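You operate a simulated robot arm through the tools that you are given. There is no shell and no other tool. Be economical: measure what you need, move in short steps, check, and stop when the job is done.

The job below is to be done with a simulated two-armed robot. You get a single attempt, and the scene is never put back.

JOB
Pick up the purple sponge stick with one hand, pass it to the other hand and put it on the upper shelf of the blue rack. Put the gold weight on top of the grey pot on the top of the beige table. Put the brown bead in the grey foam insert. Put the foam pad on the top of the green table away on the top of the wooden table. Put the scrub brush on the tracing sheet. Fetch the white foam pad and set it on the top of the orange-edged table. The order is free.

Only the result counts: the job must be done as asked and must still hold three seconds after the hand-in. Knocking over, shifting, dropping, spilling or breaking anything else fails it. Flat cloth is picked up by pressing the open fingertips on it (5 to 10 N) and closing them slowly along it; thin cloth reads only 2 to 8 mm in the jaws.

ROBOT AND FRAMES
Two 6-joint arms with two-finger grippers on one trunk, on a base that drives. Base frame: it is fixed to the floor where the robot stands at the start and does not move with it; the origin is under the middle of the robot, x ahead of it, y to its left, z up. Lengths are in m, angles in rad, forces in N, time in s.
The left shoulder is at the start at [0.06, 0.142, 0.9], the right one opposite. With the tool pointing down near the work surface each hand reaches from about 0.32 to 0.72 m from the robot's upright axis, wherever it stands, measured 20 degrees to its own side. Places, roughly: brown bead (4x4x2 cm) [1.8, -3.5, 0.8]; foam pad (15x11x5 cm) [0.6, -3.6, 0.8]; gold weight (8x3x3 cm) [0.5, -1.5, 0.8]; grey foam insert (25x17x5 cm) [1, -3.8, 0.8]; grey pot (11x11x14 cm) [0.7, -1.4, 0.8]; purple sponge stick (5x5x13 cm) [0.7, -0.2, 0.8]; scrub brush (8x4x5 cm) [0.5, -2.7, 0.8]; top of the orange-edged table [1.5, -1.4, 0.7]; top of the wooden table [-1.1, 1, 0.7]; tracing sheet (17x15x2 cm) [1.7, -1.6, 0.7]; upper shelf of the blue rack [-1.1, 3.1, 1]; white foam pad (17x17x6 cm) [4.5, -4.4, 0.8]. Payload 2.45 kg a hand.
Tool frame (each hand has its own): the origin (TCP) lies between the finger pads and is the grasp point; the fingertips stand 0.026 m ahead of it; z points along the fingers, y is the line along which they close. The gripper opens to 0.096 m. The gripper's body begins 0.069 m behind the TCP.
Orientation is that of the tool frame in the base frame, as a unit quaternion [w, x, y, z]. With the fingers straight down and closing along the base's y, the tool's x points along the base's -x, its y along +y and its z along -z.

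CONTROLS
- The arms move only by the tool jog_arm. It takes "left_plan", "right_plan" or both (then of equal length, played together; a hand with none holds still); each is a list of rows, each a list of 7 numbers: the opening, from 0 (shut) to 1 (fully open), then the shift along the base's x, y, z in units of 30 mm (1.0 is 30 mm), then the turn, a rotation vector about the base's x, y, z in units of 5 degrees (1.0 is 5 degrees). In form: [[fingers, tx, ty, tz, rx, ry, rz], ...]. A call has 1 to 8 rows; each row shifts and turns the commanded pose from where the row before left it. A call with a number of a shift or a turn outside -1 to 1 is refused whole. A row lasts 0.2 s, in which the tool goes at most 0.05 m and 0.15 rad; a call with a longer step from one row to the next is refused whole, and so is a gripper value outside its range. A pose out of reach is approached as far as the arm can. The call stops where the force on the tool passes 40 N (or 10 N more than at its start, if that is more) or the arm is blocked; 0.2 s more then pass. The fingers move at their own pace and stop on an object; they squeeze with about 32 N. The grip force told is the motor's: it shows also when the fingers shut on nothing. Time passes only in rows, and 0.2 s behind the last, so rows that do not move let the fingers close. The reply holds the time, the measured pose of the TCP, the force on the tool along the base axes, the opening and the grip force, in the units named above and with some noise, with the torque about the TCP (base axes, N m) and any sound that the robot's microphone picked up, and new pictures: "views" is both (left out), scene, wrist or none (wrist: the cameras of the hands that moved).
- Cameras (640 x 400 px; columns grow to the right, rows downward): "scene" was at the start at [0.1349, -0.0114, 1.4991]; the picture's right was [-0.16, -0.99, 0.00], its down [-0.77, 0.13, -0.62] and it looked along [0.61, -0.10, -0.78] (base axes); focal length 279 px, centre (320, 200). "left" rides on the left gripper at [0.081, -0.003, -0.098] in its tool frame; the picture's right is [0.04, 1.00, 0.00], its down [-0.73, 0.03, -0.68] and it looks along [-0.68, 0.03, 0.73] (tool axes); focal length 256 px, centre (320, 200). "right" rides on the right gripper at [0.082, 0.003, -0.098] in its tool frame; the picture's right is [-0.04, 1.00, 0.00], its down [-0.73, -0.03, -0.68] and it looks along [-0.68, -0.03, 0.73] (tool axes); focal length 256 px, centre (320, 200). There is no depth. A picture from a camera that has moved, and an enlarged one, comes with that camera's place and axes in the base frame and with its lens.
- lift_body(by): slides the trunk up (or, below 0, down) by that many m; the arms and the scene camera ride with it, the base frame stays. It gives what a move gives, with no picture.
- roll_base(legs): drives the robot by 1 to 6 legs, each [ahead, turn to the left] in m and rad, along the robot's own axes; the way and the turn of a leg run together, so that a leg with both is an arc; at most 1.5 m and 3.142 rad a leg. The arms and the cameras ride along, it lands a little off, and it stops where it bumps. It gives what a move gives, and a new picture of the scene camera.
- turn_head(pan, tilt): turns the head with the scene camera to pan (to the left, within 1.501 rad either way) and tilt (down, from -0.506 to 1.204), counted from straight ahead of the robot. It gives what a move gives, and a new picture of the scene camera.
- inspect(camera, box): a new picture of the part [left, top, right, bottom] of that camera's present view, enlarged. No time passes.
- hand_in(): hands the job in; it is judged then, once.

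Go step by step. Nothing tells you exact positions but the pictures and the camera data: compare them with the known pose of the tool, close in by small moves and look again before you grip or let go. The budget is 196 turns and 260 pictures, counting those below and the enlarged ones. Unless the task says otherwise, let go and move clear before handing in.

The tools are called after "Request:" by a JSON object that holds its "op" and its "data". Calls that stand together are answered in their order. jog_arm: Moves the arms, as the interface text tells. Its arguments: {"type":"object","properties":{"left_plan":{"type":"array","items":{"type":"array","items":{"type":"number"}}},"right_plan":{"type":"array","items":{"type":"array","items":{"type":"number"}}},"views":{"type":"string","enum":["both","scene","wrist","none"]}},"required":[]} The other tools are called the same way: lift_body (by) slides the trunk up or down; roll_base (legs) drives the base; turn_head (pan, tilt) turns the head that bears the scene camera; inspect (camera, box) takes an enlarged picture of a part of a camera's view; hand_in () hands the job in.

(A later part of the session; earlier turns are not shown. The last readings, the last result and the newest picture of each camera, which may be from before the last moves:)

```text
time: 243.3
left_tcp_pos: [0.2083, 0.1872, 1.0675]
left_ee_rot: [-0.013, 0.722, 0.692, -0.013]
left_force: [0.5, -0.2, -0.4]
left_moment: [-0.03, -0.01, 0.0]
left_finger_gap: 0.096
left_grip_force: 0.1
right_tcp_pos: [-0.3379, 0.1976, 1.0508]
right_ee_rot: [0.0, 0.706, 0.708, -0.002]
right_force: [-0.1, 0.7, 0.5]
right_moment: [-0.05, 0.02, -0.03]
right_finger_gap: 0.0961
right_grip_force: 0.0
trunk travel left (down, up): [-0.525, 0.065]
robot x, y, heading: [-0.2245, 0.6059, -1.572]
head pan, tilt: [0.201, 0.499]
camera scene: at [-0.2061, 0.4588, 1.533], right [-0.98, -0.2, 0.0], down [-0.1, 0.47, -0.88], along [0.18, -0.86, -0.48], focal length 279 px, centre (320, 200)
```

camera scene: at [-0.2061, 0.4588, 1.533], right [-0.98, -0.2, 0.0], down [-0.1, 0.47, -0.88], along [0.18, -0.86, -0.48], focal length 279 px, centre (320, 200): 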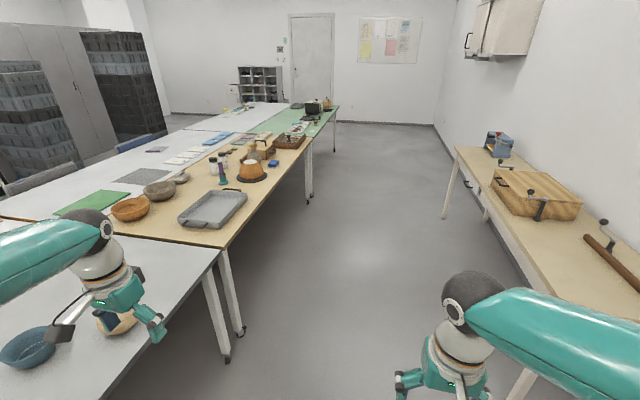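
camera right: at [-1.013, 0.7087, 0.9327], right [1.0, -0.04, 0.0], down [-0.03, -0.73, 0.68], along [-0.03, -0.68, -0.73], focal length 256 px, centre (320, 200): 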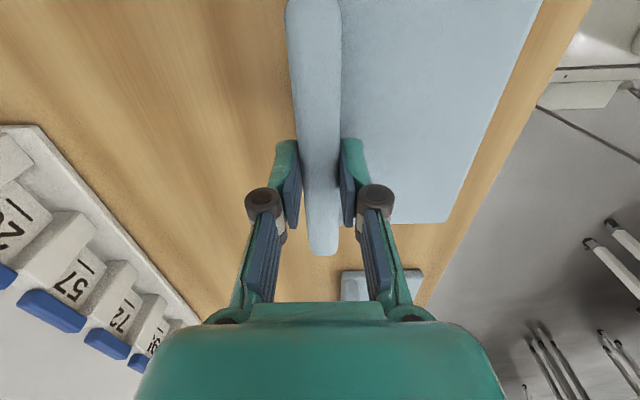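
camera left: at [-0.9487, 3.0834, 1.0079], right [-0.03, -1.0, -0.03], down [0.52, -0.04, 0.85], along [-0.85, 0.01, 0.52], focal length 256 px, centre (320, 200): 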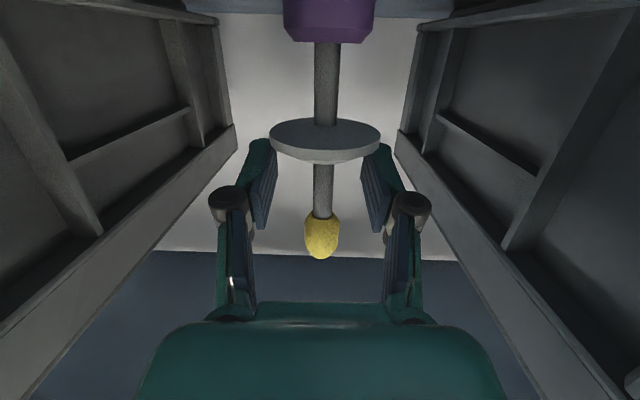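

The left hand has drifted outward during the drives, so I'll bring it back in before moving on.

Request:
{"op": "jog_arm", "data": {"left_plan": [[1, -1, 0, 0, 0, 0, 0], [1, -1, 0, 0, 0, 0, 0], [1, -1, 0, 0, 0, 0, 0], [1, -1, 0, 0, 0, 0, 0], [1, -1, 0, 0, 0, 0, 0], [1, -1, 0, 0, 0, 0, 0], [1, -1, 0, 0, 0, 0, 0]], "right_plan": [[1, -0.4, 0, 0, 0, 0, 0], [1, -0.4, 0, 0, 0, 0, 0], [1, -0.4, 0, 0, 0, 0, 0], [1, -0.4, 0, 0, 0, 0, 0], [1, -0.4, 0, 0, 0, 0, 0], [1, -0.4, 0, 0, 0, 0, 0], [1, -0.4, 0, 0, 0, 0, 0]], "views": "none"}}

Request:
{"op": "roll_base", "data": {"legs": [[1.5, 0], [1.5, 0], [0.3, 0]]}}

Request:
{"op": "roll_base", "data": {"legs": [[0, 0.6], [0, 0.6]]}}

Request:
{"op": "roll_base", "data": {"legs": [[0, 0.2], [0, 0.17]]}}

Request:
{"op": "turn_head", "data": {"pan": 0.0, "tilt": 0.85}}

```text
time: 244.9
left_tcp_pos: [-0.0035, 0.1854, 1.0678]
left_ee_rot: [-0.013, 0.721, 0.693, -0.013]
left_force: [-0.4, 1.1, -0.5]
left_moment: [-0.03, 0.0, 0.02]
left_finger_gap: 0.096
left_grip_force: 0.1
right_tcp_pos: [-0.4227, 0.1973, 1.0514]
right_ee_rot: [0.0, 0.706, 0.709, -0.001]
right_force: [-0.4, 0.7, -0.4]
right_moment: [-0.02, 0.02, 0.0]
right_finger_gap: 0.0959
right_grip_force: 0.1
trunk travel left (down, up): [-0.525, 0.065]
robot x, y, heading: [-0.225, 0.6037, -1.563]
head pan, tilt: [0.201, 0.499]
```

```text
time: 261.2
left_tcp_pos: [-0.0514, -3.0971, 1.0659]
left_ee_rot: [-0.014, 0.729, 0.685, -0.013]
left_force: [0.0, -1.2, -0.7]
left_moment: [0.04, -0.01, -0.03]
left_finger_gap: 0.0959
left_grip_force: 0.0
right_tcp_pos: [-0.473, -3.0773, 1.0503]
right_ee_rot: [0.0, 0.712, 0.702, -0.001]
right_force: [0.0, -0.4, 0.3]
right_moment: [0.04, 0.0, -0.03]
right_finger_gap: 0.0959
right_grip_force: 0.1
trunk travel left (down, up): [-0.525, 0.065]
robot x, y, heading: [-0.2659, -2.6701, -1.586]
head pan, tilt: [0.201, 0.499]
camera scene: at [-0.2512, -2.8212, 1.5327], right [-0.98, -0.18, 0.0], down [-0.09, 0.47, -0.88], along [0.16, -0.86, -0.48], focal length 279 px, centre (320, 200)
```

scene: 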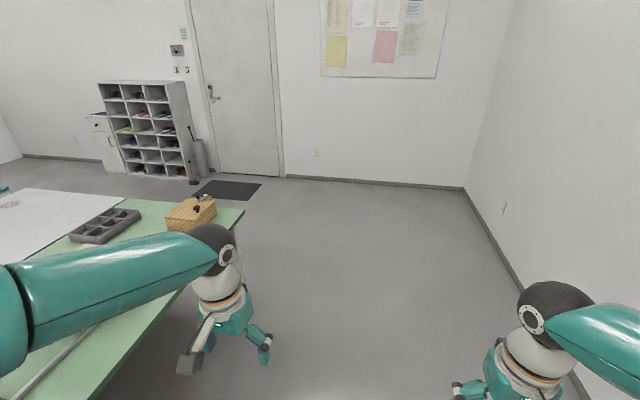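

```text
time: 265.3
left_tcp_pos: [0.211, -2.6234, 1.0666]
left_ee_rot: [-0.005, 0.21, 0.978, -0.019]
left_force: [0.9, 0.6, -0.3]
left_moment: [-0.03, 0.06, -0.02]
left_finger_gap: 0.096
left_grip_force: 0.1
right_tcp_pos: [0.0438, -3.0079, 1.053]
right_ee_rot: [0.001, 0.187, 0.982, -0.001]
right_force: [0.6, 0.5, 0.3]
right_moment: [-0.02, 0.01, 0.0]
right_finger_gap: 0.0961
right_grip_force: 0.1
trunk travel left (down, up): [-0.525, 0.065]
robot x, y, heading: [-0.2764, -2.7083, -0.387]
head pan, tilt: [0.201, 0.499]
camera scene: at [-0.1328, -2.7499, 1.5328], right [-0.18, -0.98, 0.0], down [-0.47, 0.09, -0.88], along [0.86, -0.16, -0.48], focal length 279 px, centre (320, 200)
```

scene: 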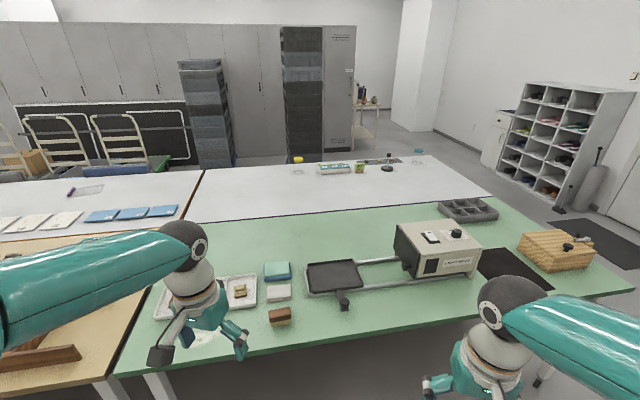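

```text
time: 267.2
left_tcp_pos: [0.1448, -2.4524, 1.0689]
left_ee_rot: [0.001, 0.024, 1.0, -0.019]
left_force: [-0.1, 0.1, -0.5]
left_moment: [0.0, -0.03, -0.02]
left_finger_gap: 0.0958
left_grip_force: 0.2
right_tcp_pos: [0.1288, -2.8711, 1.0538]
right_ee_rot: [0.001, 0.001, 1.0, -0.001]
right_force: [0.7, -0.1, -0.5]
right_moment: [0.0, 0.01, 0.02]
right_finger_gap: 0.096
right_grip_force: 0.0
trunk travel left (down, up): [-0.525, 0.065]
robot x, y, heading: [-0.2772, -2.7253, -0.012]
head pan, tilt: [0.201, 0.499]
camera scene: at [-0.1288, -2.708, 1.5329], right [0.19, -0.98, 0.0], down [-0.47, -0.09, -0.88], along [0.86, 0.16, -0.48], focal length 279 px, centre (320, 200)
```

scene: 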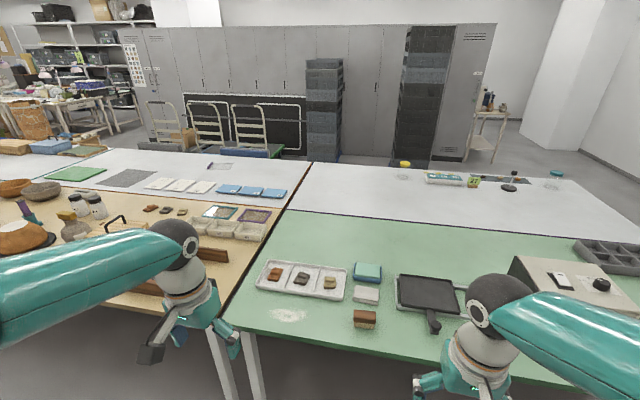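

```text
time: 268.1
left_tcp_pos: [0.1454, -2.452, 1.0691]
left_ee_rot: [-0.001, 0.025, 0.999, -0.019]
left_force: [0.9, 0.0, 0.2]
left_moment: [0.0, 0.01, 0.02]
left_finger_gap: 0.0958
left_grip_force: 0.1
right_tcp_pos: [0.13, -2.8721, 1.0527]
right_ee_rot: [0.0, 0.001, 1.0, -0.001]
right_force: [-0.4, -0.7, 0.0]
right_moment: [-0.01, -0.01, -0.01]
right_finger_gap: 0.0958
right_grip_force: 0.1
trunk travel left (down, up): [-0.525, 0.065]
robot x, y, heading: [-0.2812, -2.7273, -0.014]
head pan, tilt: [0.0, 0.85]
camera scene: at [-0.1399, -2.7264, 1.503], right [-0.01, -1.0, 0.0], down [-0.75, 0.01, -0.66], along [0.66, -0.01, -0.75], focal length 279 px, centre (320, 200)
```

scene: 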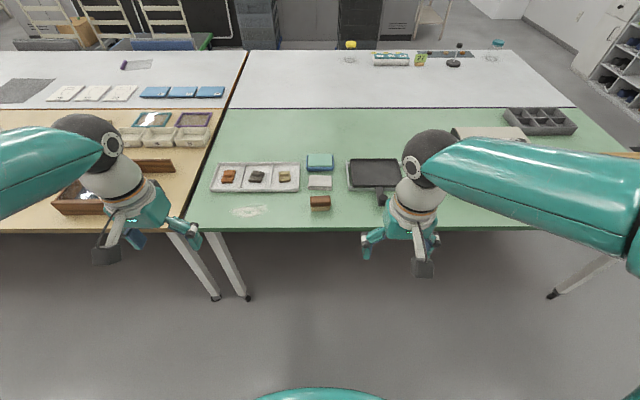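

The brush is at about [0.50, -2.74], lying along y. I'll roll up and look closer.

Request:
{"op": "roll_base", "data": {"legs": [[0.26, 0]]}}

Request:
{"op": "inspect", "data": {"camera": "scene", "box": [270, 190, 390, 290]}}

Request:
{"op": "inspect", "data": {"camera": "left", "box": [0, 0, 640, 400]}}

```text
time: 269.9
left_tcp_pos: [0.4055, -2.4526, 1.0686]
left_ee_rot: [0.0, 0.023, 1.0, -0.02]
left_force: [0.2, -1.1, -0.4]
left_moment: [0.0, 0.04, 0.0]
left_finger_gap: 0.0959
left_grip_force: 0.1
right_tcp_pos: [0.3911, -2.872, 1.0534]
right_ee_rot: [0.0, 0.0, 1.0, -0.001]
right_force: [0.6, 0.3, 0.7]
right_moment: [-0.03, 0.04, 0.04]
right_finger_gap: 0.0958
right_grip_force: 0.1
trunk travel left (down, up): [-0.525, 0.065]
robot x, y, heading: [-0.0175, -2.7277, -0.011]
head pan, tilt: [0.0, 0.85]
camera scene: at [0.122, -2.7287, 1.5027], right [-0.01, -1.0, 0.0], down [-0.75, 0.01, -0.66], along [0.66, -0.01, -0.75], focal length 279 px, centre (320, 200)
```

scene: 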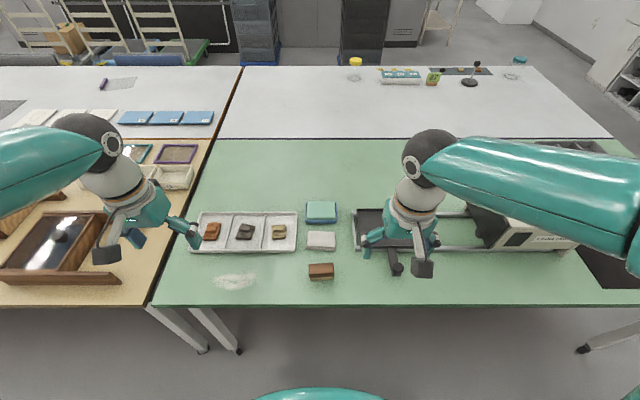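

```text
4.00 times, centred on (330, 240) of scene
camera zoom: at [0.122, -2.7287, 1.5027], right [-0.01, -1.0, 0.0], down [-0.75, 0.01, -0.66], along [0.66, -0.01, -0.75], focal length 1117 px, centre (280, 40)
```

zoom: 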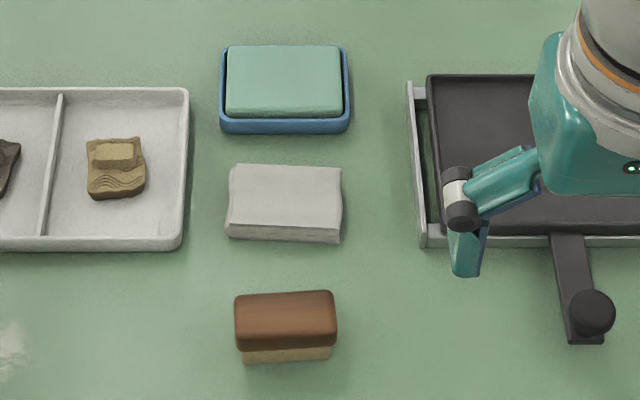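

```text
1.00 times, centred on (320, 200) of left (not enlarged: the box is as wide or as high as the picture)
camera zoom: at [0.3242, -2.4486, 1.1664], right [0.01, 1.0, -0.04], down [0.74, 0.02, 0.68], along [0.68, -0.03, -0.73], focal length 256 px, centre (320, 200)
```

zoom: 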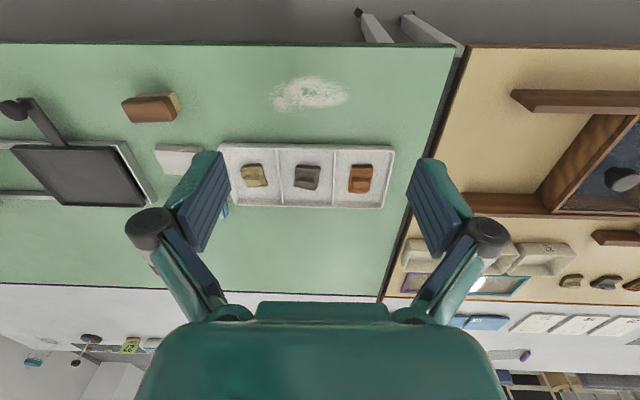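

I'll square up the left hand and bring it above the brush while moving the right hand aside.

Request:
{"op": "jog_arm", "data": {"left_plan": [[1, 0.35, -1, -0.4, 0.06, 0, 0.07], [1, 0.35, -1, -0.4, 0.06, 0, 0.07], [1, 0.35, -1, -0.4, 0.06, 0, 0.07], [1, 0.35, -1, -0.4, 0.06, 0, 0.07], [1, 0.35, -1, -0.4, 0.06, 0, 0.07], [1, 0.35, -1, -0.4, 0.06, 0, 0.07], [1, 0.35, -1, -0.4, 0.06, 0, 0.07], [1, 0.35, -1, -0.4, 0.04, 0, 0.04]], "right_plan": [[1, -0.2, -0.7, 0, 0, 0, 0], [1, -0.2, -0.7, 0, 0, 0, 0], [1, -0.2, -0.7, 0, 0, 0, 0], [1, -0.2, -0.7, 0, 0, 0, 0], [1, -0.2, -0.7, 0, 0, 0, 0], [1, -0.2, -0.7, 0, 0, 0, 0], [1, 0, 0, 0, 0, 0, 0], [1, 0, 0, 0, 0, 0, 0]], "views": "none"}}

Request:
{"op": "jog_arm", "data": {"left_plan": [[1, 0.15, -0.75, -0.7, 0, 0, 0], [1, 0.15, -0.75, -0.7, 0, 0, 0], [1, 0, 0, -0.7, 0, 0, 0], [1, 0, 0, -0.5, 0, 0, 0]], "views": "both"}}

```text
time: 271.7
left_tcp_pos: [0.4885, -2.6951, 0.9724]
left_ee_rot: [-0.001, 0.0, 1.0, 0.002]
left_force: [-0.3, 0.1, 0.2]
left_moment: [0.01, 0.05, -0.01]
left_finger_gap: 0.0962
left_grip_force: 0.1
right_tcp_pos: [0.3541, -3.0001, 1.0529]
right_ee_rot: [0.0, 0.0, 1.0, -0.001]
right_force: [-0.7, 0.6, -0.2]
right_moment: [0.01, 0.01, 0.02]
right_finger_gap: 0.0962
right_grip_force: 0.1
trunk travel left (down, up): [-0.525, 0.065]
robot x, y, heading: [-0.022, -2.728, -0.011]
head pan, tilt: [0.0, 0.85]
```

```text
time: 272.7
left_tcp_pos: [0.4989, -2.7381, 0.8941]
left_ee_rot: [0.0, 0.0, 1.0, 0.001]
left_force: [0.5, -0.4, -0.2]
left_moment: [-0.01, 0.0, 0.01]
left_finger_gap: 0.096
left_grip_force: 0.2
right_tcp_pos: [0.3541, -2.999, 1.0539]
right_ee_rot: [0.0, 0.0, 1.0, -0.001]
right_force: [0.1, 0.0, -0.7]
right_moment: [-0.01, 0.01, 0.01]
right_finger_gap: 0.0958
right_grip_force: 0.1
trunk travel left (down, up): [-0.525, 0.065]
robot x, y, heading: [-0.0176, -2.7307, -0.01]
head pan, tilt: [0.0, 0.85]
camera scene: at [0.1207, -2.7288, 1.5029], right [-0.01, -1.0, 0.0], down [-0.75, 0.01, -0.66], along [0.66, -0.01, -0.75], focal length 279 px, centre (320, 200)
camera left: at [0.4172, -2.742, 0.9929], right [-0.04, 1.0, 0.0], down [0.73, 0.03, 0.68], along [0.68, 0.03, -0.73], focal length 256 px, centre (320, 200)
```

scene: 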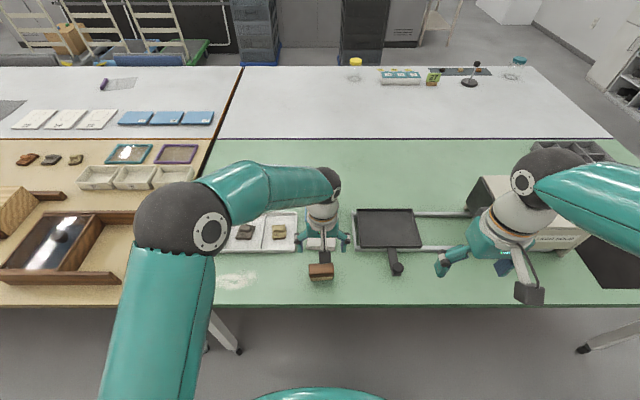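
left: 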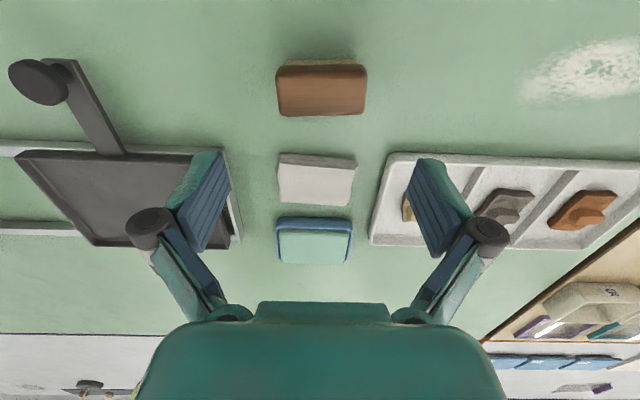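

Centred (brush at about [0.494, -2.738]). Down and grip on its wooden back.

Request:
{"op": "jog_arm", "data": {"left_plan": [[1, -0.15, 0, -0.9, 0, 0, 0], [1, 0, 0, -0.9, 0, 0, 0], [1, 0, 0, -0.9, 0, 0, 0], [1, 0, 0, -0.95, 0, 0, 0], [0.8, 0, 0, 0, 0, 0, 0], [0.4, 0, 0, 0, 0, 0, 0], [0.3, 0, 0, 0, 0, 0, 0], [0.3, 0, 0, 0, 0, 0, 0]], "views": "wrist"}}

```text
time: 274.5
left_tcp_pos: [0.4925, -2.7376, 0.7858]
left_ee_rot: [0.0, 0.0, 1.0, 0.001]
left_force: [-0.3, -0.4, 1.5]
left_moment: [-0.01, 0.0, 0.02]
left_finger_gap: 0.0721
left_grip_force: 32.2
right_tcp_pos: [0.3544, -2.9993, 1.0536]
right_ee_rot: [0.0, 0.0, 1.0, -0.001]
right_force: [0.3, -0.5, -0.1]
right_moment: [0.0, 0.01, -0.02]
right_finger_gap: 0.0959
right_grip_force: 0.0
trunk travel left (down, up): [-0.525, 0.065]
robot x, y, heading: [-0.0179, -2.7309, -0.009]
head pan, tilt: [0.0, 0.85]
camera left: at [0.4109, -2.7422, 0.8842], right [-0.04, 1.0, 0.0], down [0.73, 0.03, 0.68], along [0.68, 0.03, -0.73], focal length 256 px, centre (320, 200)
```

left: 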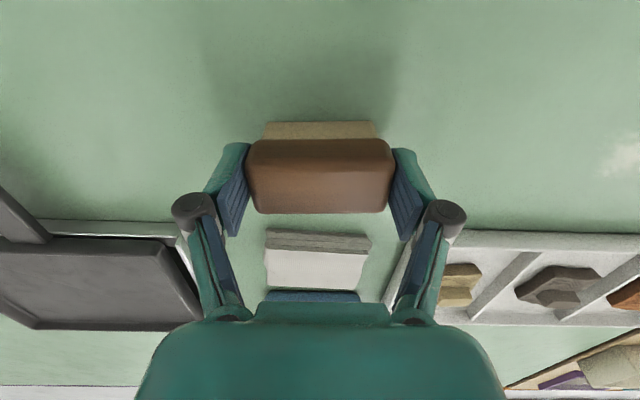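

The brush is held (72 mm). I'll lift it and pull in, then go around the end of the green table to the far side.

Request:
{"op": "jog_arm", "data": {"left_plan": [[0.3, 0, 0, 1, 0, 0, 0], [0.3, 0, 0, 1, 0, 0, 0], [0.3, 0, 0.2, 1, 0, 0, 0], [0.3, -0.2, 0.6, 1, 0, 0, 0], [0.3, -0.4, 1, 1, 0, 0, 0], [0.3, -0.4, 1, 1, 0, 0, 0], [0.3, -0.4, 1, 1, 0, 0, 0], [0.3, -0.4, 1, 1, 0, 0, 0]], "right_plan": [[1, 0, 0, 0, 0, 0, 0], [1, 0, 0, 0, 0, 0, 0], [1, 0, 0, 0, 0, 0, 0], [1, 0, 0, 0, 0, 0, 0], [1, 0, 0.5, 0, 0, 0, 0], [1, 0, 0.5, 0, 0, 0, 0], [1, 0, 0.5, 0, 0, 0, 0], [1, 0, 0.5, 0, 0, 0, 0]], "views": "scene"}}

Request:
{"op": "roll_base", "data": {"legs": [[-0.25, 0], [0, -0.6], [0, -0.6]]}}

Request:
{"op": "roll_base", "data": {"legs": [[0, -0.2], [0, -0.16], [1.4, 0]]}}

Request:
{"op": "turn_head", "data": {"pan": 0.9, "tilt": 0.4}}

```text
time: 276.3
left_tcp_pos: [0.4381, -2.5923, 1.0279]
left_ee_rot: [0.001, 0.001, 1.0, 0.0]
left_force: [0.0, 0.7, -0.3]
left_moment: [0.02, -0.01, 0.02]
left_finger_gap: 0.0721
left_grip_force: 32.0
right_tcp_pos: [0.3529, -2.938, 1.0542]
right_ee_rot: [0.0, 0.0, 1.0, -0.001]
right_force: [0.5, 0.5, -0.3]
right_moment: [0.02, 0.01, 0.02]
right_finger_gap: 0.0959
right_grip_force: 0.0
trunk travel left (down, up): [-0.525, 0.065]
robot x, y, heading: [-0.019, -2.7309, -0.008]
head pan, tilt: [0.0, 0.85]
camera scene: at [0.1195, -2.7278, 1.503], right [-0.01, -1.0, 0.0], down [-0.75, 0.01, -0.66], along [0.66, -0.01, -0.75], focal length 279 px, centre (320, 200)
```

scene: 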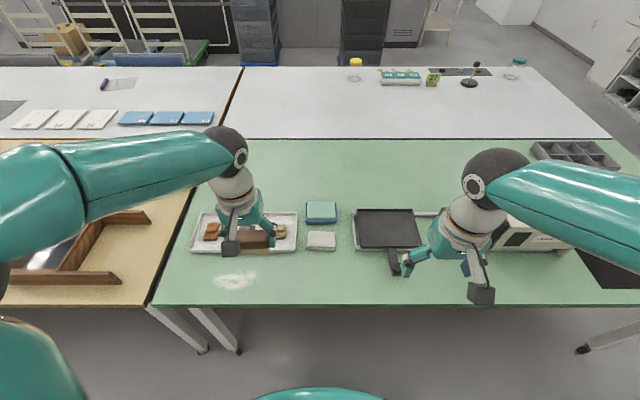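

```text
time: 281.9
left_tcp_pos: [0.0294, -3.1048, 1.028]
left_ee_rot: [0.0, 0.559, 0.829, 0.003]
left_force: [-0.2, -0.6, -1.1]
left_moment: [0.02, -0.01, 0.0]
left_finger_gap: 0.0715
left_grip_force: 31.9
right_tcp_pos: [-0.3245, -3.1534, 1.0546]
right_ee_rot: [0.001, 0.56, 0.828, 0.0]
right_force: [-0.7, -0.3, 0.3]
right_moment: [0.02, -0.06, 0.01]
right_finger_gap: 0.0959
right_grip_force: 0.2
trunk travel left (down, up): [-0.525, 0.065]
robot x, y, heading: [-0.223, -2.7124, -1.216]
head pan, tilt: [0.0, 0.85]
stopped in leg 3: the robot was blocked; the commanded pose is now the measured one
camera scene: at [-0.1809, -2.8435, 1.5028], right [-0.94, -0.34, 0.0], down [-0.26, 0.71, -0.66], along [0.23, -0.62, -0.75], focal length 279 px, centre (320, 200)
```

scene: 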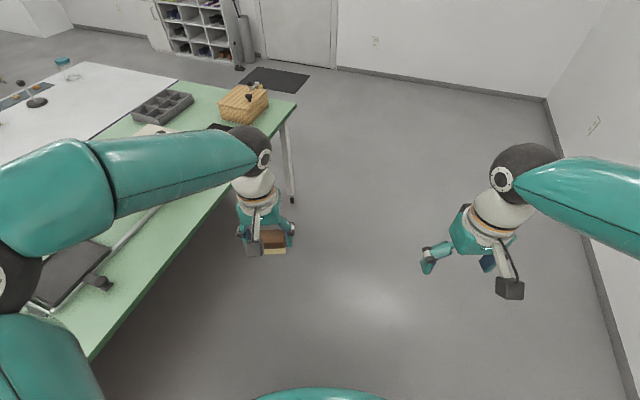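

```text
time: 290.5
left_tcp_pos: [-0.1435, -4.5839, 1.0278]
left_ee_rot: [0.001, 0.701, 0.713, 0.0]
left_force: [-0.3, -0.3, -1.3]
left_moment: [0.01, -0.03, -0.02]
left_finger_gap: 0.0712
left_grip_force: 31.6
right_tcp_pos: [-0.4919, -4.5046, 1.0549]
right_ee_rot: [0.0, 0.701, 0.713, -0.001]
right_force: [0.3, 0.8, 0.0]
right_moment: [0.03, -0.04, -0.01]
right_finger_gap: 0.096
right_grip_force: 0.1
trunk travel left (down, up): [-0.525, 0.065]
robot x, y, heading: [-0.245, -4.1268, -1.584]
head pan, tilt: [0.0, 0.85]
camera scene: at [-0.2462, -4.265, 1.5029], right [-1.0, 0.01, 0.0], down [0.01, 0.75, -0.66], along [-0.01, -0.66, -0.75], focal length 279 px, centre (320, 200)
```

scene: 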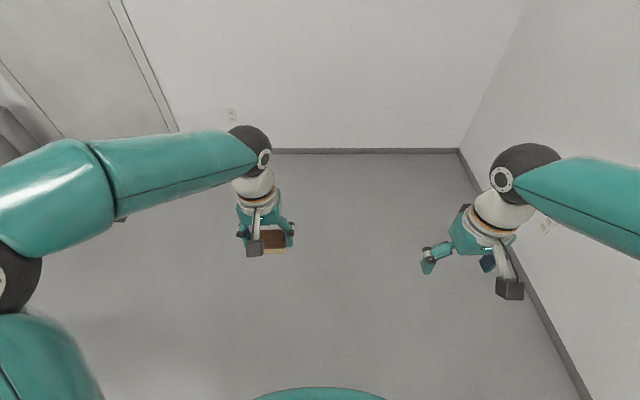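

```text
time: 291.7
left_tcp_pos: [-0.1429, -4.5831, 1.0279]
left_ee_rot: [0.001, 0.702, 0.713, 0.001]
left_force: [0.2, 0.2, -0.6]
left_moment: [-0.01, 0.01, 0.0]
left_finger_gap: 0.0714
left_grip_force: 31.7
right_tcp_pos: [-0.4909, -4.5041, 1.0554]
right_ee_rot: [0.001, 0.701, 0.713, -0.001]
right_force: [0.3, -0.3, -0.1]
right_moment: [0.0, 0.0, 0.03]
right_finger_gap: 0.0958
right_grip_force: 0.0
trunk travel left (down, up): [-0.525, 0.065]
robot x, y, heading: [-0.245, -4.1307, -1.579]
head pan, tilt: [0.901, 0.4]
camera scene: at [-0.1734, -4.245, 1.542], right [-0.63, -0.78, 0.0], down [-0.3, 0.25, -0.92], along [0.71, -0.58, -0.39], focal length 279 px, centre (320, 200)
```

scene: 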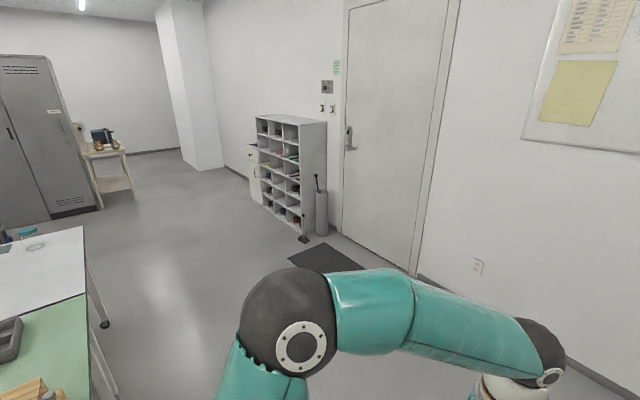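

There is plenty of room. I'll turn along the table end and drive toward the far side.

Request:
{"op": "roll_base", "data": {"legs": [[0.5, 0], [0, 0.6], [0, 0.6]]}}

Request:
{"op": "turn_head", "data": {"pan": 0.4, "tilt": 0.5}}

Request:
{"op": "roll_base", "data": {"legs": [[0, 0.2], [0, 0.16], [1.5, 0], [1.0, 0]]}}

```text
time: 298.6
left_tcp_pos: [0.2154, -4.6969, 1.0299]
left_ee_rot: [-0.001, 0.18, 0.984, 0.0]
left_force: [0.7, 0.9, -0.7]
left_moment: [-0.06, -0.01, -0.01]
left_finger_gap: 0.0713
left_grip_force: 31.7
right_tcp_pos: [0.0141, -4.9928, 1.0572]
right_ee_rot: [0.0, 0.18, 0.984, -0.003]
right_force: [0.4, 0.7, 0.5]
right_moment: [-0.05, -0.01, -0.01]
right_finger_gap: 0.0962
right_grip_force: 0.2
trunk travel left (down, up): [-0.525, 0.065]
robot x, y, heading: [-0.2637, -4.6691, -0.39]
head pan, tilt: [0.901, 0.4]
stopped in leg 3: the robot was blocked; the commanded pose is now the measured one
camera scene: at [-0.1244, -4.6388, 1.5418], right [0.49, -0.87, 0.0], down [-0.34, -0.19, -0.92], along [0.8, 0.45, -0.39], focal length 279 px, centre (320, 200)
```

scene: 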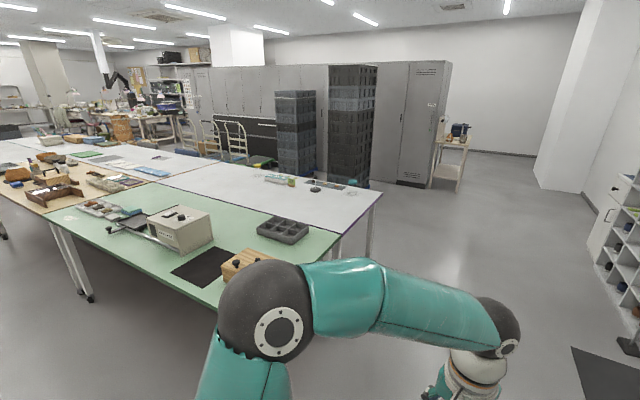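

```text
time: 299.6
left_tcp_pos: [0.2145, -4.7008, 1.0286]
left_ee_rot: [0.001, 0.181, 0.983, 0.002]
left_force: [-0.4, 0.2, -1.4]
left_moment: [0.01, 0.02, 0.03]
left_finger_gap: 0.0711
left_grip_force: 32.0
right_tcp_pos: [0.012, -4.9944, 1.0551]
right_ee_rot: [0.0, 0.18, 0.984, 0.0]
right_force: [0.5, 1.0, -1.7]
right_moment: [0.0, 0.02, 0.02]
right_finger_gap: 0.0963
right_grip_force: 0.1
trunk travel left (down, up): [-0.525, 0.065]
robot x, y, heading: [-0.2628, -4.6647, -0.393]
head pan, tilt: [0.4, 0.499]
camera scene: at [-0.1158, -4.6872, 1.5329], right [0.01, -1.0, 0.0], down [-0.48, -0.01, -0.88], along [0.88, 0.01, -0.48], focal length 279 px, centre (320, 200)
```

scene: 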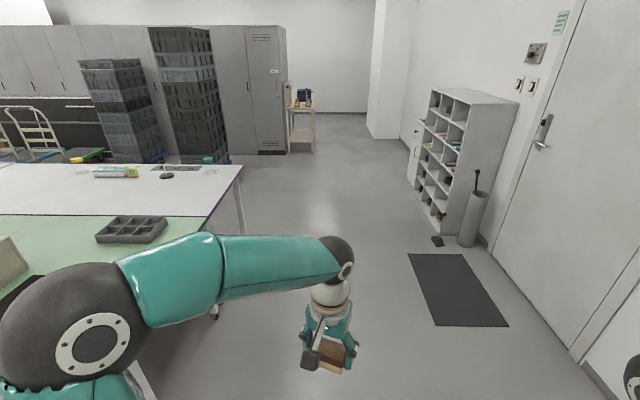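

```text
time: 313.6
left_tcp_pos: [2.7143, -4.6026, 1.0285]
left_ee_rot: [0.0, 0.0, 1.0, 0.001]
left_force: [-0.1, -0.9, -0.6]
left_moment: [0.0, 0.06, -0.04]
left_finger_gap: 0.0711
left_grip_force: 31.6
right_tcp_pos: [2.6305, -4.9497, 1.0562]
right_ee_rot: [0.0, -0.001, 1.0, -0.001]
right_force: [-0.4, -0.1, -0.3]
right_moment: [0.02, 0.01, 0.0]
right_finger_gap: 0.096
right_grip_force: 0.0
trunk travel left (down, up): [-0.525, 0.065]
robot x, y, heading: [2.2549, -4.7397, -0.029]
head pan, tilt: [0.4, 0.499]
camera scene: at [2.4009, -4.7077, 1.5328], right [0.36, -0.93, 0.0], down [-0.45, -0.17, -0.88], along [0.82, 0.32, -0.48], focal length 279 px, centre (320, 200)
```

scene: 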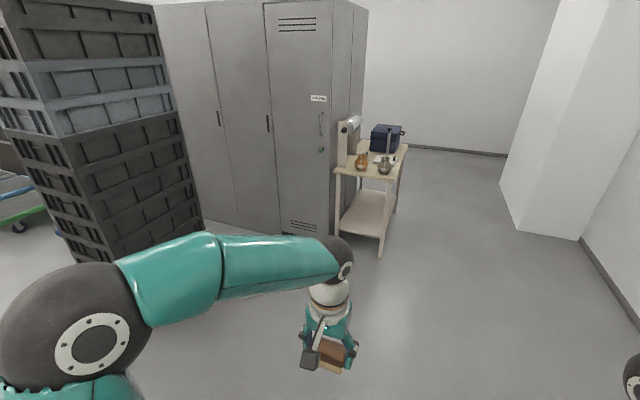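

The cart with the white pad should be ahead near [4.5, -4.4]. My right hand is free, so I could fetch the pad on this trip. I'll take a closer look.

Request:
{"op": "inspect", "data": {"camera": "scene", "box": [320, 100, 440, 200]}}

Request:
{"op": "turn_head", "data": {"pan": 1.3, "tilt": 0.5}}

```text
4.00 times, centred on (380, 150) of scene
camera zoom: at [2.4009, -4.7077, 1.5328], right [0.36, -0.93, 0.0], down [-0.45, -0.17, -0.88], along [0.82, 0.32, -0.48], focal length 1117 px, centre (80, 400)
```

zoom: 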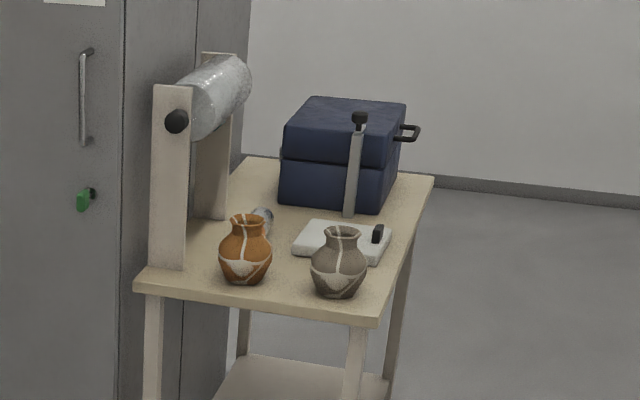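

```text
time: 314.8
left_tcp_pos: [2.7127, -4.6046, 1.03]
left_ee_rot: [0.0, 0.0, 1.0, 0.001]
left_force: [-0.1, 0.4, -1.5]
left_moment: [0.03, -0.01, -0.02]
left_finger_gap: 0.0711
left_grip_force: 32.1
right_tcp_pos: [2.6295, -4.9484, 1.0566]
right_ee_rot: [0.0, 0.0, 1.0, -0.001]
right_force: [0.2, 0.4, -0.5]
right_moment: [0.01, 0.03, 0.0]
right_finger_gap: 0.0961
right_grip_force: 0.1
trunk travel left (down, up): [-0.525, 0.065]
robot x, y, heading: [2.2548, -4.737, -0.034]
head pan, tilt: [1.3, 0.499]
camera scene: at [2.3423, -4.6538, 1.5329], right [0.96, -0.29, 0.0], down [-0.14, -0.46, -0.88], along [0.26, 0.84, -0.48], focal length 279 px, centre (320, 200)
```

scene: 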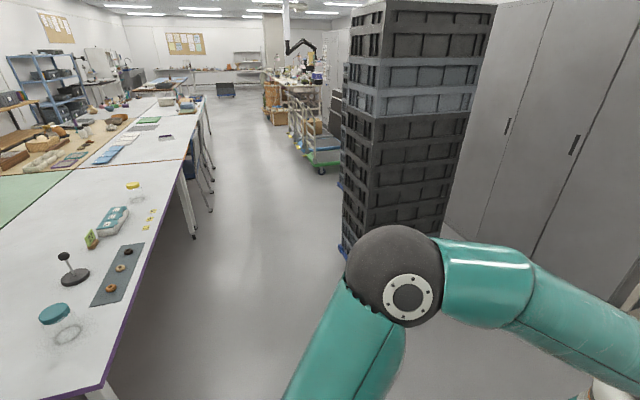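

The aisle on the far side is open (about 1.1 m wide by the crates). The white pad with a black knob is at about [4.50, -4.43] on the cart, with two pots in front of it. I'll approach the cart's long free side, facing +y, and pick the pad with the right hand.

Request:
{"op": "jog_arm", "data": {"left_plan": [[0.3, 0, 0, 0.8, 0, 0, 0], [0.3, 0, 0, 0.8, 0, 0, 0], [0.3, 0, 0, 0.8, 0, 0, 0]], "views": "none"}}

Request:
{"op": "roll_base", "data": {"legs": [[0, -0.12], [1.5, 0], [0.6, 0]]}}

Request:
{"op": "roll_base", "data": {"legs": [[0, 0.6], [0, 0.6]]}}

Request:
{"op": "turn_head", "data": {"pan": 0.0, "tilt": 0.7}}

```text
time: 315.6
left_tcp_pos: [2.7141, -4.6017, 1.1029]
left_ee_rot: [0.0, 0.0, 1.0, 0.001]
left_force: [-0.3, -0.7, -0.3]
left_moment: [0.0, 0.03, 0.03]
left_finger_gap: 0.0712
left_grip_force: 32.0
right_tcp_pos: [2.6291, -4.9491, 1.0566]
right_ee_rot: [0.0, 0.0, 1.0, -0.001]
right_force: [0.2, -0.2, -0.3]
right_moment: [0.06, 0.02, 0.01]
right_finger_gap: 0.0961
right_grip_force: 0.1
trunk travel left (down, up): [-0.525, 0.065]
robot x, y, heading: [2.2561, -4.7449, -0.028]
head pan, tilt: [1.3, 0.499]
```

```text
time: 326.7
left_tcp_pos: [4.7936, -5.0201, 1.101]
left_ee_rot: [-0.001, 0.075, 0.997, 0.002]
left_force: [1.1, -0.1, -0.7]
left_moment: [0.0, 0.01, 0.0]
left_finger_gap: 0.071
left_grip_force: 31.7
right_tcp_pos: [4.6559, -5.3502, 1.0557]
right_ee_rot: [0.0, 0.076, 0.997, 0.0]
right_force: [1.1, 0.5, -0.2]
right_moment: [0.0, 0.03, 0.01]
right_finger_gap: 0.0961
right_grip_force: 0.1
trunk travel left (down, up): [-0.525, 0.065]
robot x, y, heading: [4.3186, -5.0874, -0.181]
head pan, tilt: [1.3, 0.499]
camera scene: at [4.417, -5.0143, 1.5329], right [0.9, -0.43, 0.0], down [-0.21, -0.43, -0.88], along [0.38, 0.79, -0.48], focal length 279 px, centre (320, 200)
```

scene: 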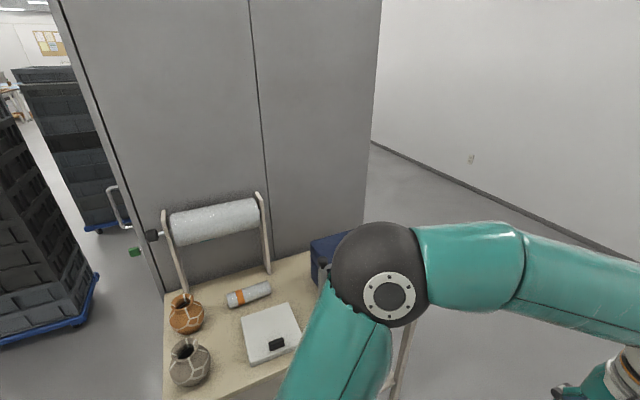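

```text
time: 330.8
left_tcp_pos: [4.4362, -4.6202, 1.1013]
left_ee_rot: [-0.001, -0.492, 0.871, 0.0]
left_force: [0.6, 0.5, -0.2]
left_moment: [0.03, 0.01, 0.02]
left_finger_gap: 0.0707
left_grip_force: 31.7
right_tcp_pos: [4.6897, -4.8724, 1.0567]
right_ee_rot: [-0.001, -0.493, 0.87, -0.001]
right_force: [0.3, -0.4, 0.1]
right_moment: [0.0, -0.01, 0.01]
right_finger_gap: 0.0961
right_grip_force: 0.0
trunk travel left (down, up): [-0.525, 0.065]
robot x, y, heading: [4.352, -5.1059, 1.001]
head pan, tilt: [1.3, 0.499]
camera scene: at [4.327, -4.9877, 1.5329], right [0.75, 0.67, 0.0], down [0.32, -0.36, -0.88], along [-0.58, 0.65, -0.48], focal length 279 px, centre (320, 200)
```

scene: 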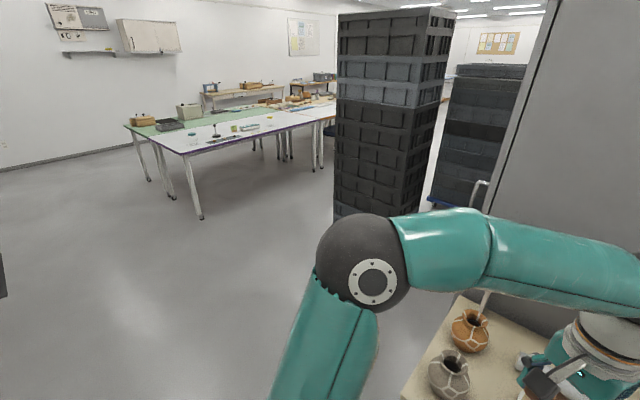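

```text
time: 332.2
left_tcp_pos: [4.437, -4.6205, 1.1025]
left_ee_rot: [-0.002, -0.492, 0.87, 0.0]
left_force: [0.5, -0.1, -1.2]
left_moment: [0.01, 0.01, 0.0]
left_finger_gap: 0.0711
left_grip_force: 31.8
right_tcp_pos: [4.6897, -4.8719, 1.0577]
right_ee_rot: [0.001, -0.493, 0.87, -0.001]
right_force: [0.2, 0.0, 0.0]
right_moment: [0.03, -0.01, 0.01]
right_finger_gap: 0.0961
right_grip_force: 0.1
trunk travel left (down, up): [-0.525, 0.065]
robot x, y, heading: [4.3563, -5.1101, 0.996]
head pan, tilt: [0.0, 0.7]
camera scene: at [4.4329, -4.9845, 1.5152], right [0.84, -0.54, 0.0], down [-0.35, -0.54, -0.76], along [0.41, 0.64, -0.64], focal length 279 px, centre (320, 200)
```

scene: 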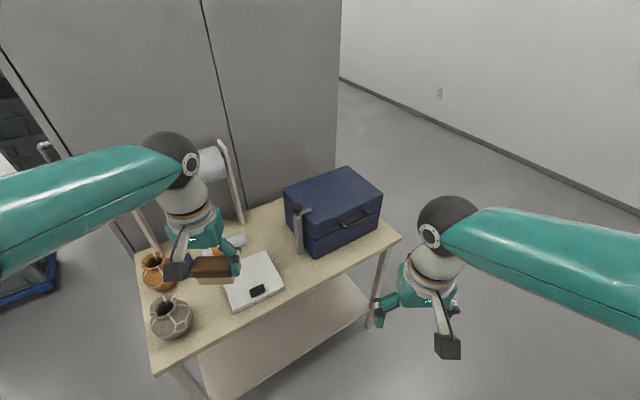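

The pad lies at about [4.53, -4.44] with a black knob near its front edge. I'll finish the turn to square up and zoom in.

Request:
{"op": "roll_base", "data": {"legs": [[0, 0.3], [0, 0.26]]}}

Request:
{"op": "turn_head", "data": {"pan": -0.2, "tilt": 0.85}}

Request:
{"op": "inspect", "data": {"camera": "scene", "box": [200, 100, 440, 250]}}

```text
time: 334.7
left_tcp_pos: [4.1636, -4.6521, 1.1032]
left_ee_rot: [0.002, 0.715, -0.7, 0.0]
left_force: [0.4, -0.1, -0.2]
left_moment: [0.02, 0.01, 0.01]
left_finger_gap: 0.0709
left_grip_force: 31.8
right_tcp_pos: [4.5125, -4.7287, 1.058]
right_ee_rot: [-0.001, 0.715, -0.699, 0.0]
right_force: [-0.1, -0.3, -0.6]
right_moment: [0.04, 0.02, -0.01]
right_finger_gap: 0.096
right_grip_force: 0.1
trunk travel left (down, up): [-0.525, 0.065]
robot x, y, heading: [4.3726, -5.108, 1.558]
head pan, tilt: [0.0, 0.7]
camera scene: at [4.3774, -4.961, 1.5152], right [1.0, -0.01, 0.0], down [-0.01, -0.64, -0.76], along [0.01, 0.76, -0.64], focal length 279 px, centre (320, 200)
```

scene: 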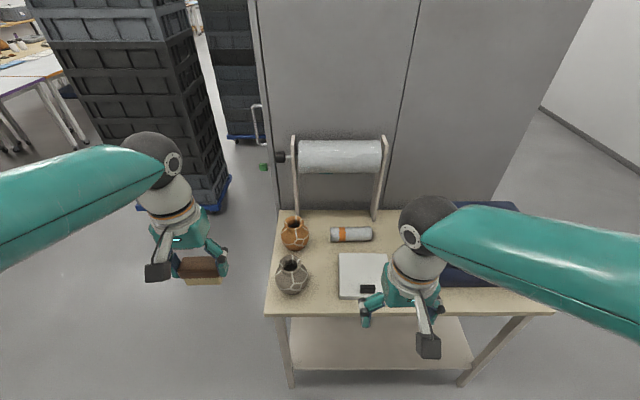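

```text
time: 335.4
left_tcp_pos: [4.1645, -4.6513, 1.1015]
left_ee_rot: [0.003, 0.715, -0.699, 0.0]
left_force: [-0.3, 0.6, -0.7]
left_moment: [0.0, 0.03, -0.03]
left_finger_gap: 0.071
left_grip_force: 32.1
right_tcp_pos: [4.5136, -4.7297, 1.0585]
right_ee_rot: [-0.001, 0.714, -0.7, 0.0]
right_force: [-0.4, 0.3, 0.6]
right_moment: [0.01, 0.01, 0.0]
right_finger_gap: 0.0957
right_grip_force: 0.0
trunk travel left (down, up): [-0.525, 0.065]
robot x, y, heading: [4.3768, -5.106, 1.561]
head pan, tilt: [-0.201, 0.85]
camera scene: at [4.3938, -4.9698, 1.5029], right [0.98, -0.21, 0.0], down [-0.16, -0.73, -0.66], along [0.14, 0.65, -0.75], focal length 279 px, centre (320, 200)
```

scene: 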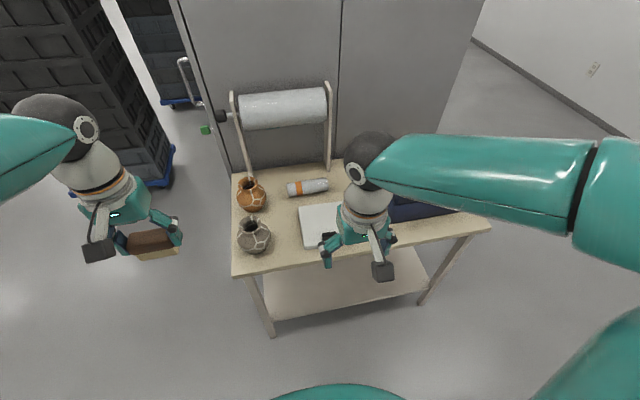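

```text
2.67 times, centred on (320, 175) of scene
camera zoom: at [4.3938, -4.9698, 1.5029], right [0.98, -0.21, 0.0], down [-0.16, -0.73, -0.66], along [0.14, 0.65, -0.75], focal length 745 px, centre (320, 267)
```

zoom: 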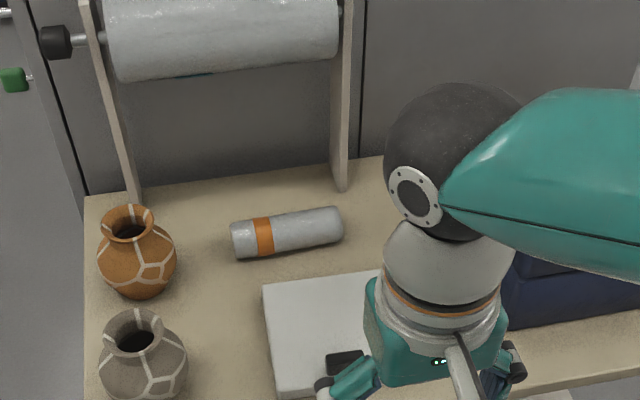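

Now the right wrist camera's view of the pad and knob.

Request:
{"op": "inspect", "data": {"camera": "right", "box": [160, 0, 480, 200]}}

```text
2.00 times, centred on (320, 100) of right
camera zoom: at [4.5111, -4.8111, 1.1551], right [-1.0, 0.02, 0.0], down [0.01, 0.73, 0.68], along [0.01, 0.68, -0.73], focal length 512 px, centre (320, 400)
```

zoom: 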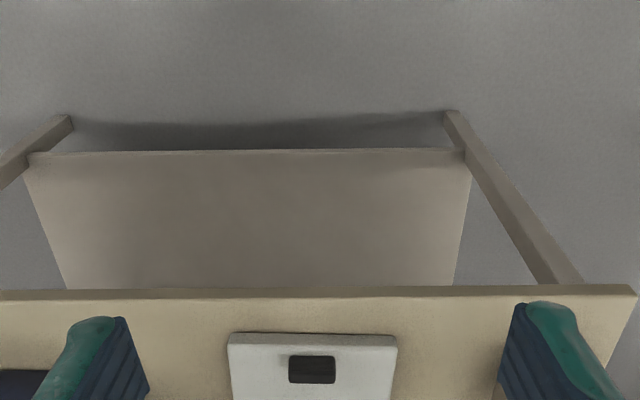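

The knob is about 43 mm wide at [4.523, -4.507]. The right hand already closes along x, so I'll go above it.

Request:
{"op": "jog_arm", "data": {"right_plan": [[1, 0.04, 0.92, -0.3, 0, 0, 0], [1, 0.04, 0.92, -0.4, 0, 0, 0], [1, 0.04, 0.92, -0.5, 0, 0, 0], [1, 0.04, 0.92, -0.6, 0, 0, 0], [1, 0.04, 0.92, -0.6, 0, 0, 0], [1, 0.04, 0.92, -0.6, 0, 0, 0], [1, 0.04, 0.92, -0.7, 0, 0, 0], [1, 0.04, 0.92, -0.7, 0, 0, 0]], "views": "both"}}

```text
time: 337.2
left_tcp_pos: [4.1638, -4.6506, 1.1018]
left_ee_rot: [0.002, 0.715, -0.7, 0.001]
left_force: [0.3, 1.0, -1.3]
left_moment: [-0.02, -0.02, -0.01]
left_finger_gap: 0.0712
left_grip_force: 31.7
right_tcp_pos: [4.5232, -4.5088, 0.9254]
right_ee_rot: [-0.001, 0.715, -0.7, 0.0]
right_force: [-0.5, 0.2, -0.9]
right_moment: [-0.01, 0.03, 0.04]
right_finger_gap: 0.0959
right_grip_force: 0.1
trunk travel left (down, up): [-0.525, 0.065]
robot x, y, heading: [4.3747, -5.1105, 1.557]
head pan, tilt: [-0.201, 0.85]
camera scene: at [4.393, -4.9683, 1.5028], right [0.98, -0.21, 0.0], down [-0.16, -0.74, -0.66], along [0.14, 0.64, -0.75], focal length 279 px, centre (320, 200)
camera right: at [4.5214, -4.59, 1.0224], right [-1.0, 0.02, 0.0], down [0.01, 0.73, 0.68], along [0.01, 0.68, -0.73], focal length 256 px, centre (320, 200)
```

scene: 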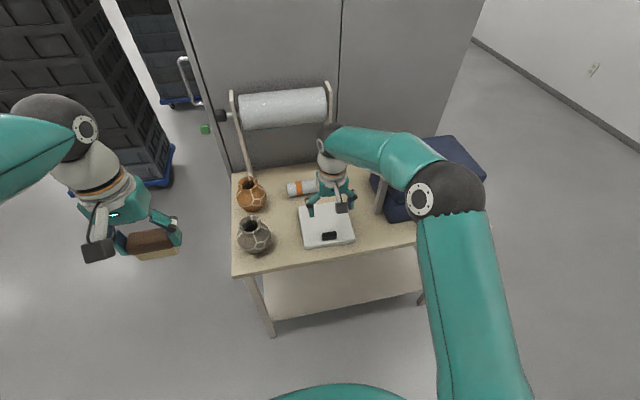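
right: 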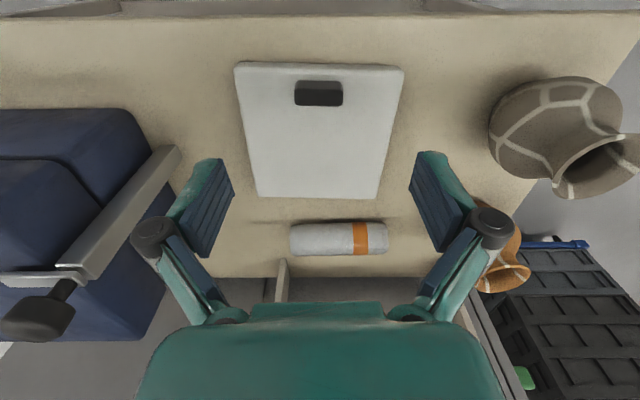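

Request:
{"op": "inspect", "data": {"camera": "right", "box": [230, 50, 410, 200]}}

Request:
{"op": "inspect", "data": {"camera": "scene", "box": [290, 190, 370, 250]}}

```text
2.67 times, centred on (320, 125) of right
camera zoom: at [4.5214, -4.59, 1.0224], right [-1.0, 0.02, 0.0], down [0.01, 0.73, 0.68], along [0.01, 0.68, -0.73], focal length 683 px, centre (320, 400)
```

zoom: 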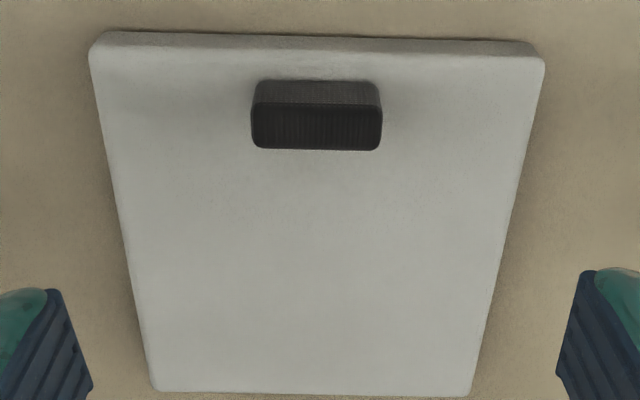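

```text
6.67 times, centred on (330, 220) of scene
camera zoom: at [4.393, -4.9683, 1.5028], right [0.98, -0.21, 0.0], down [-0.16, -0.74, -0.66], along [0.14, 0.64, -0.75], focal length 1862 px, centre (253, 67)
```

zoom: 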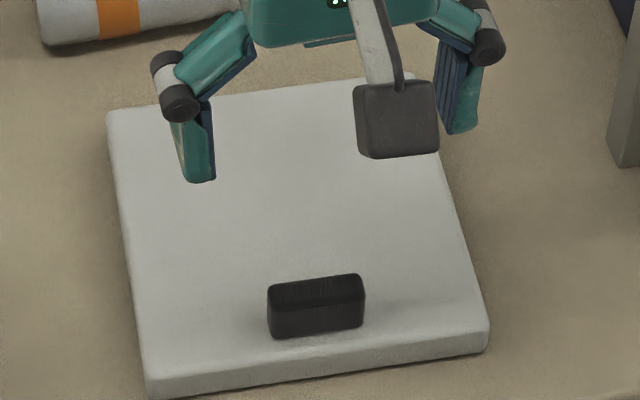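

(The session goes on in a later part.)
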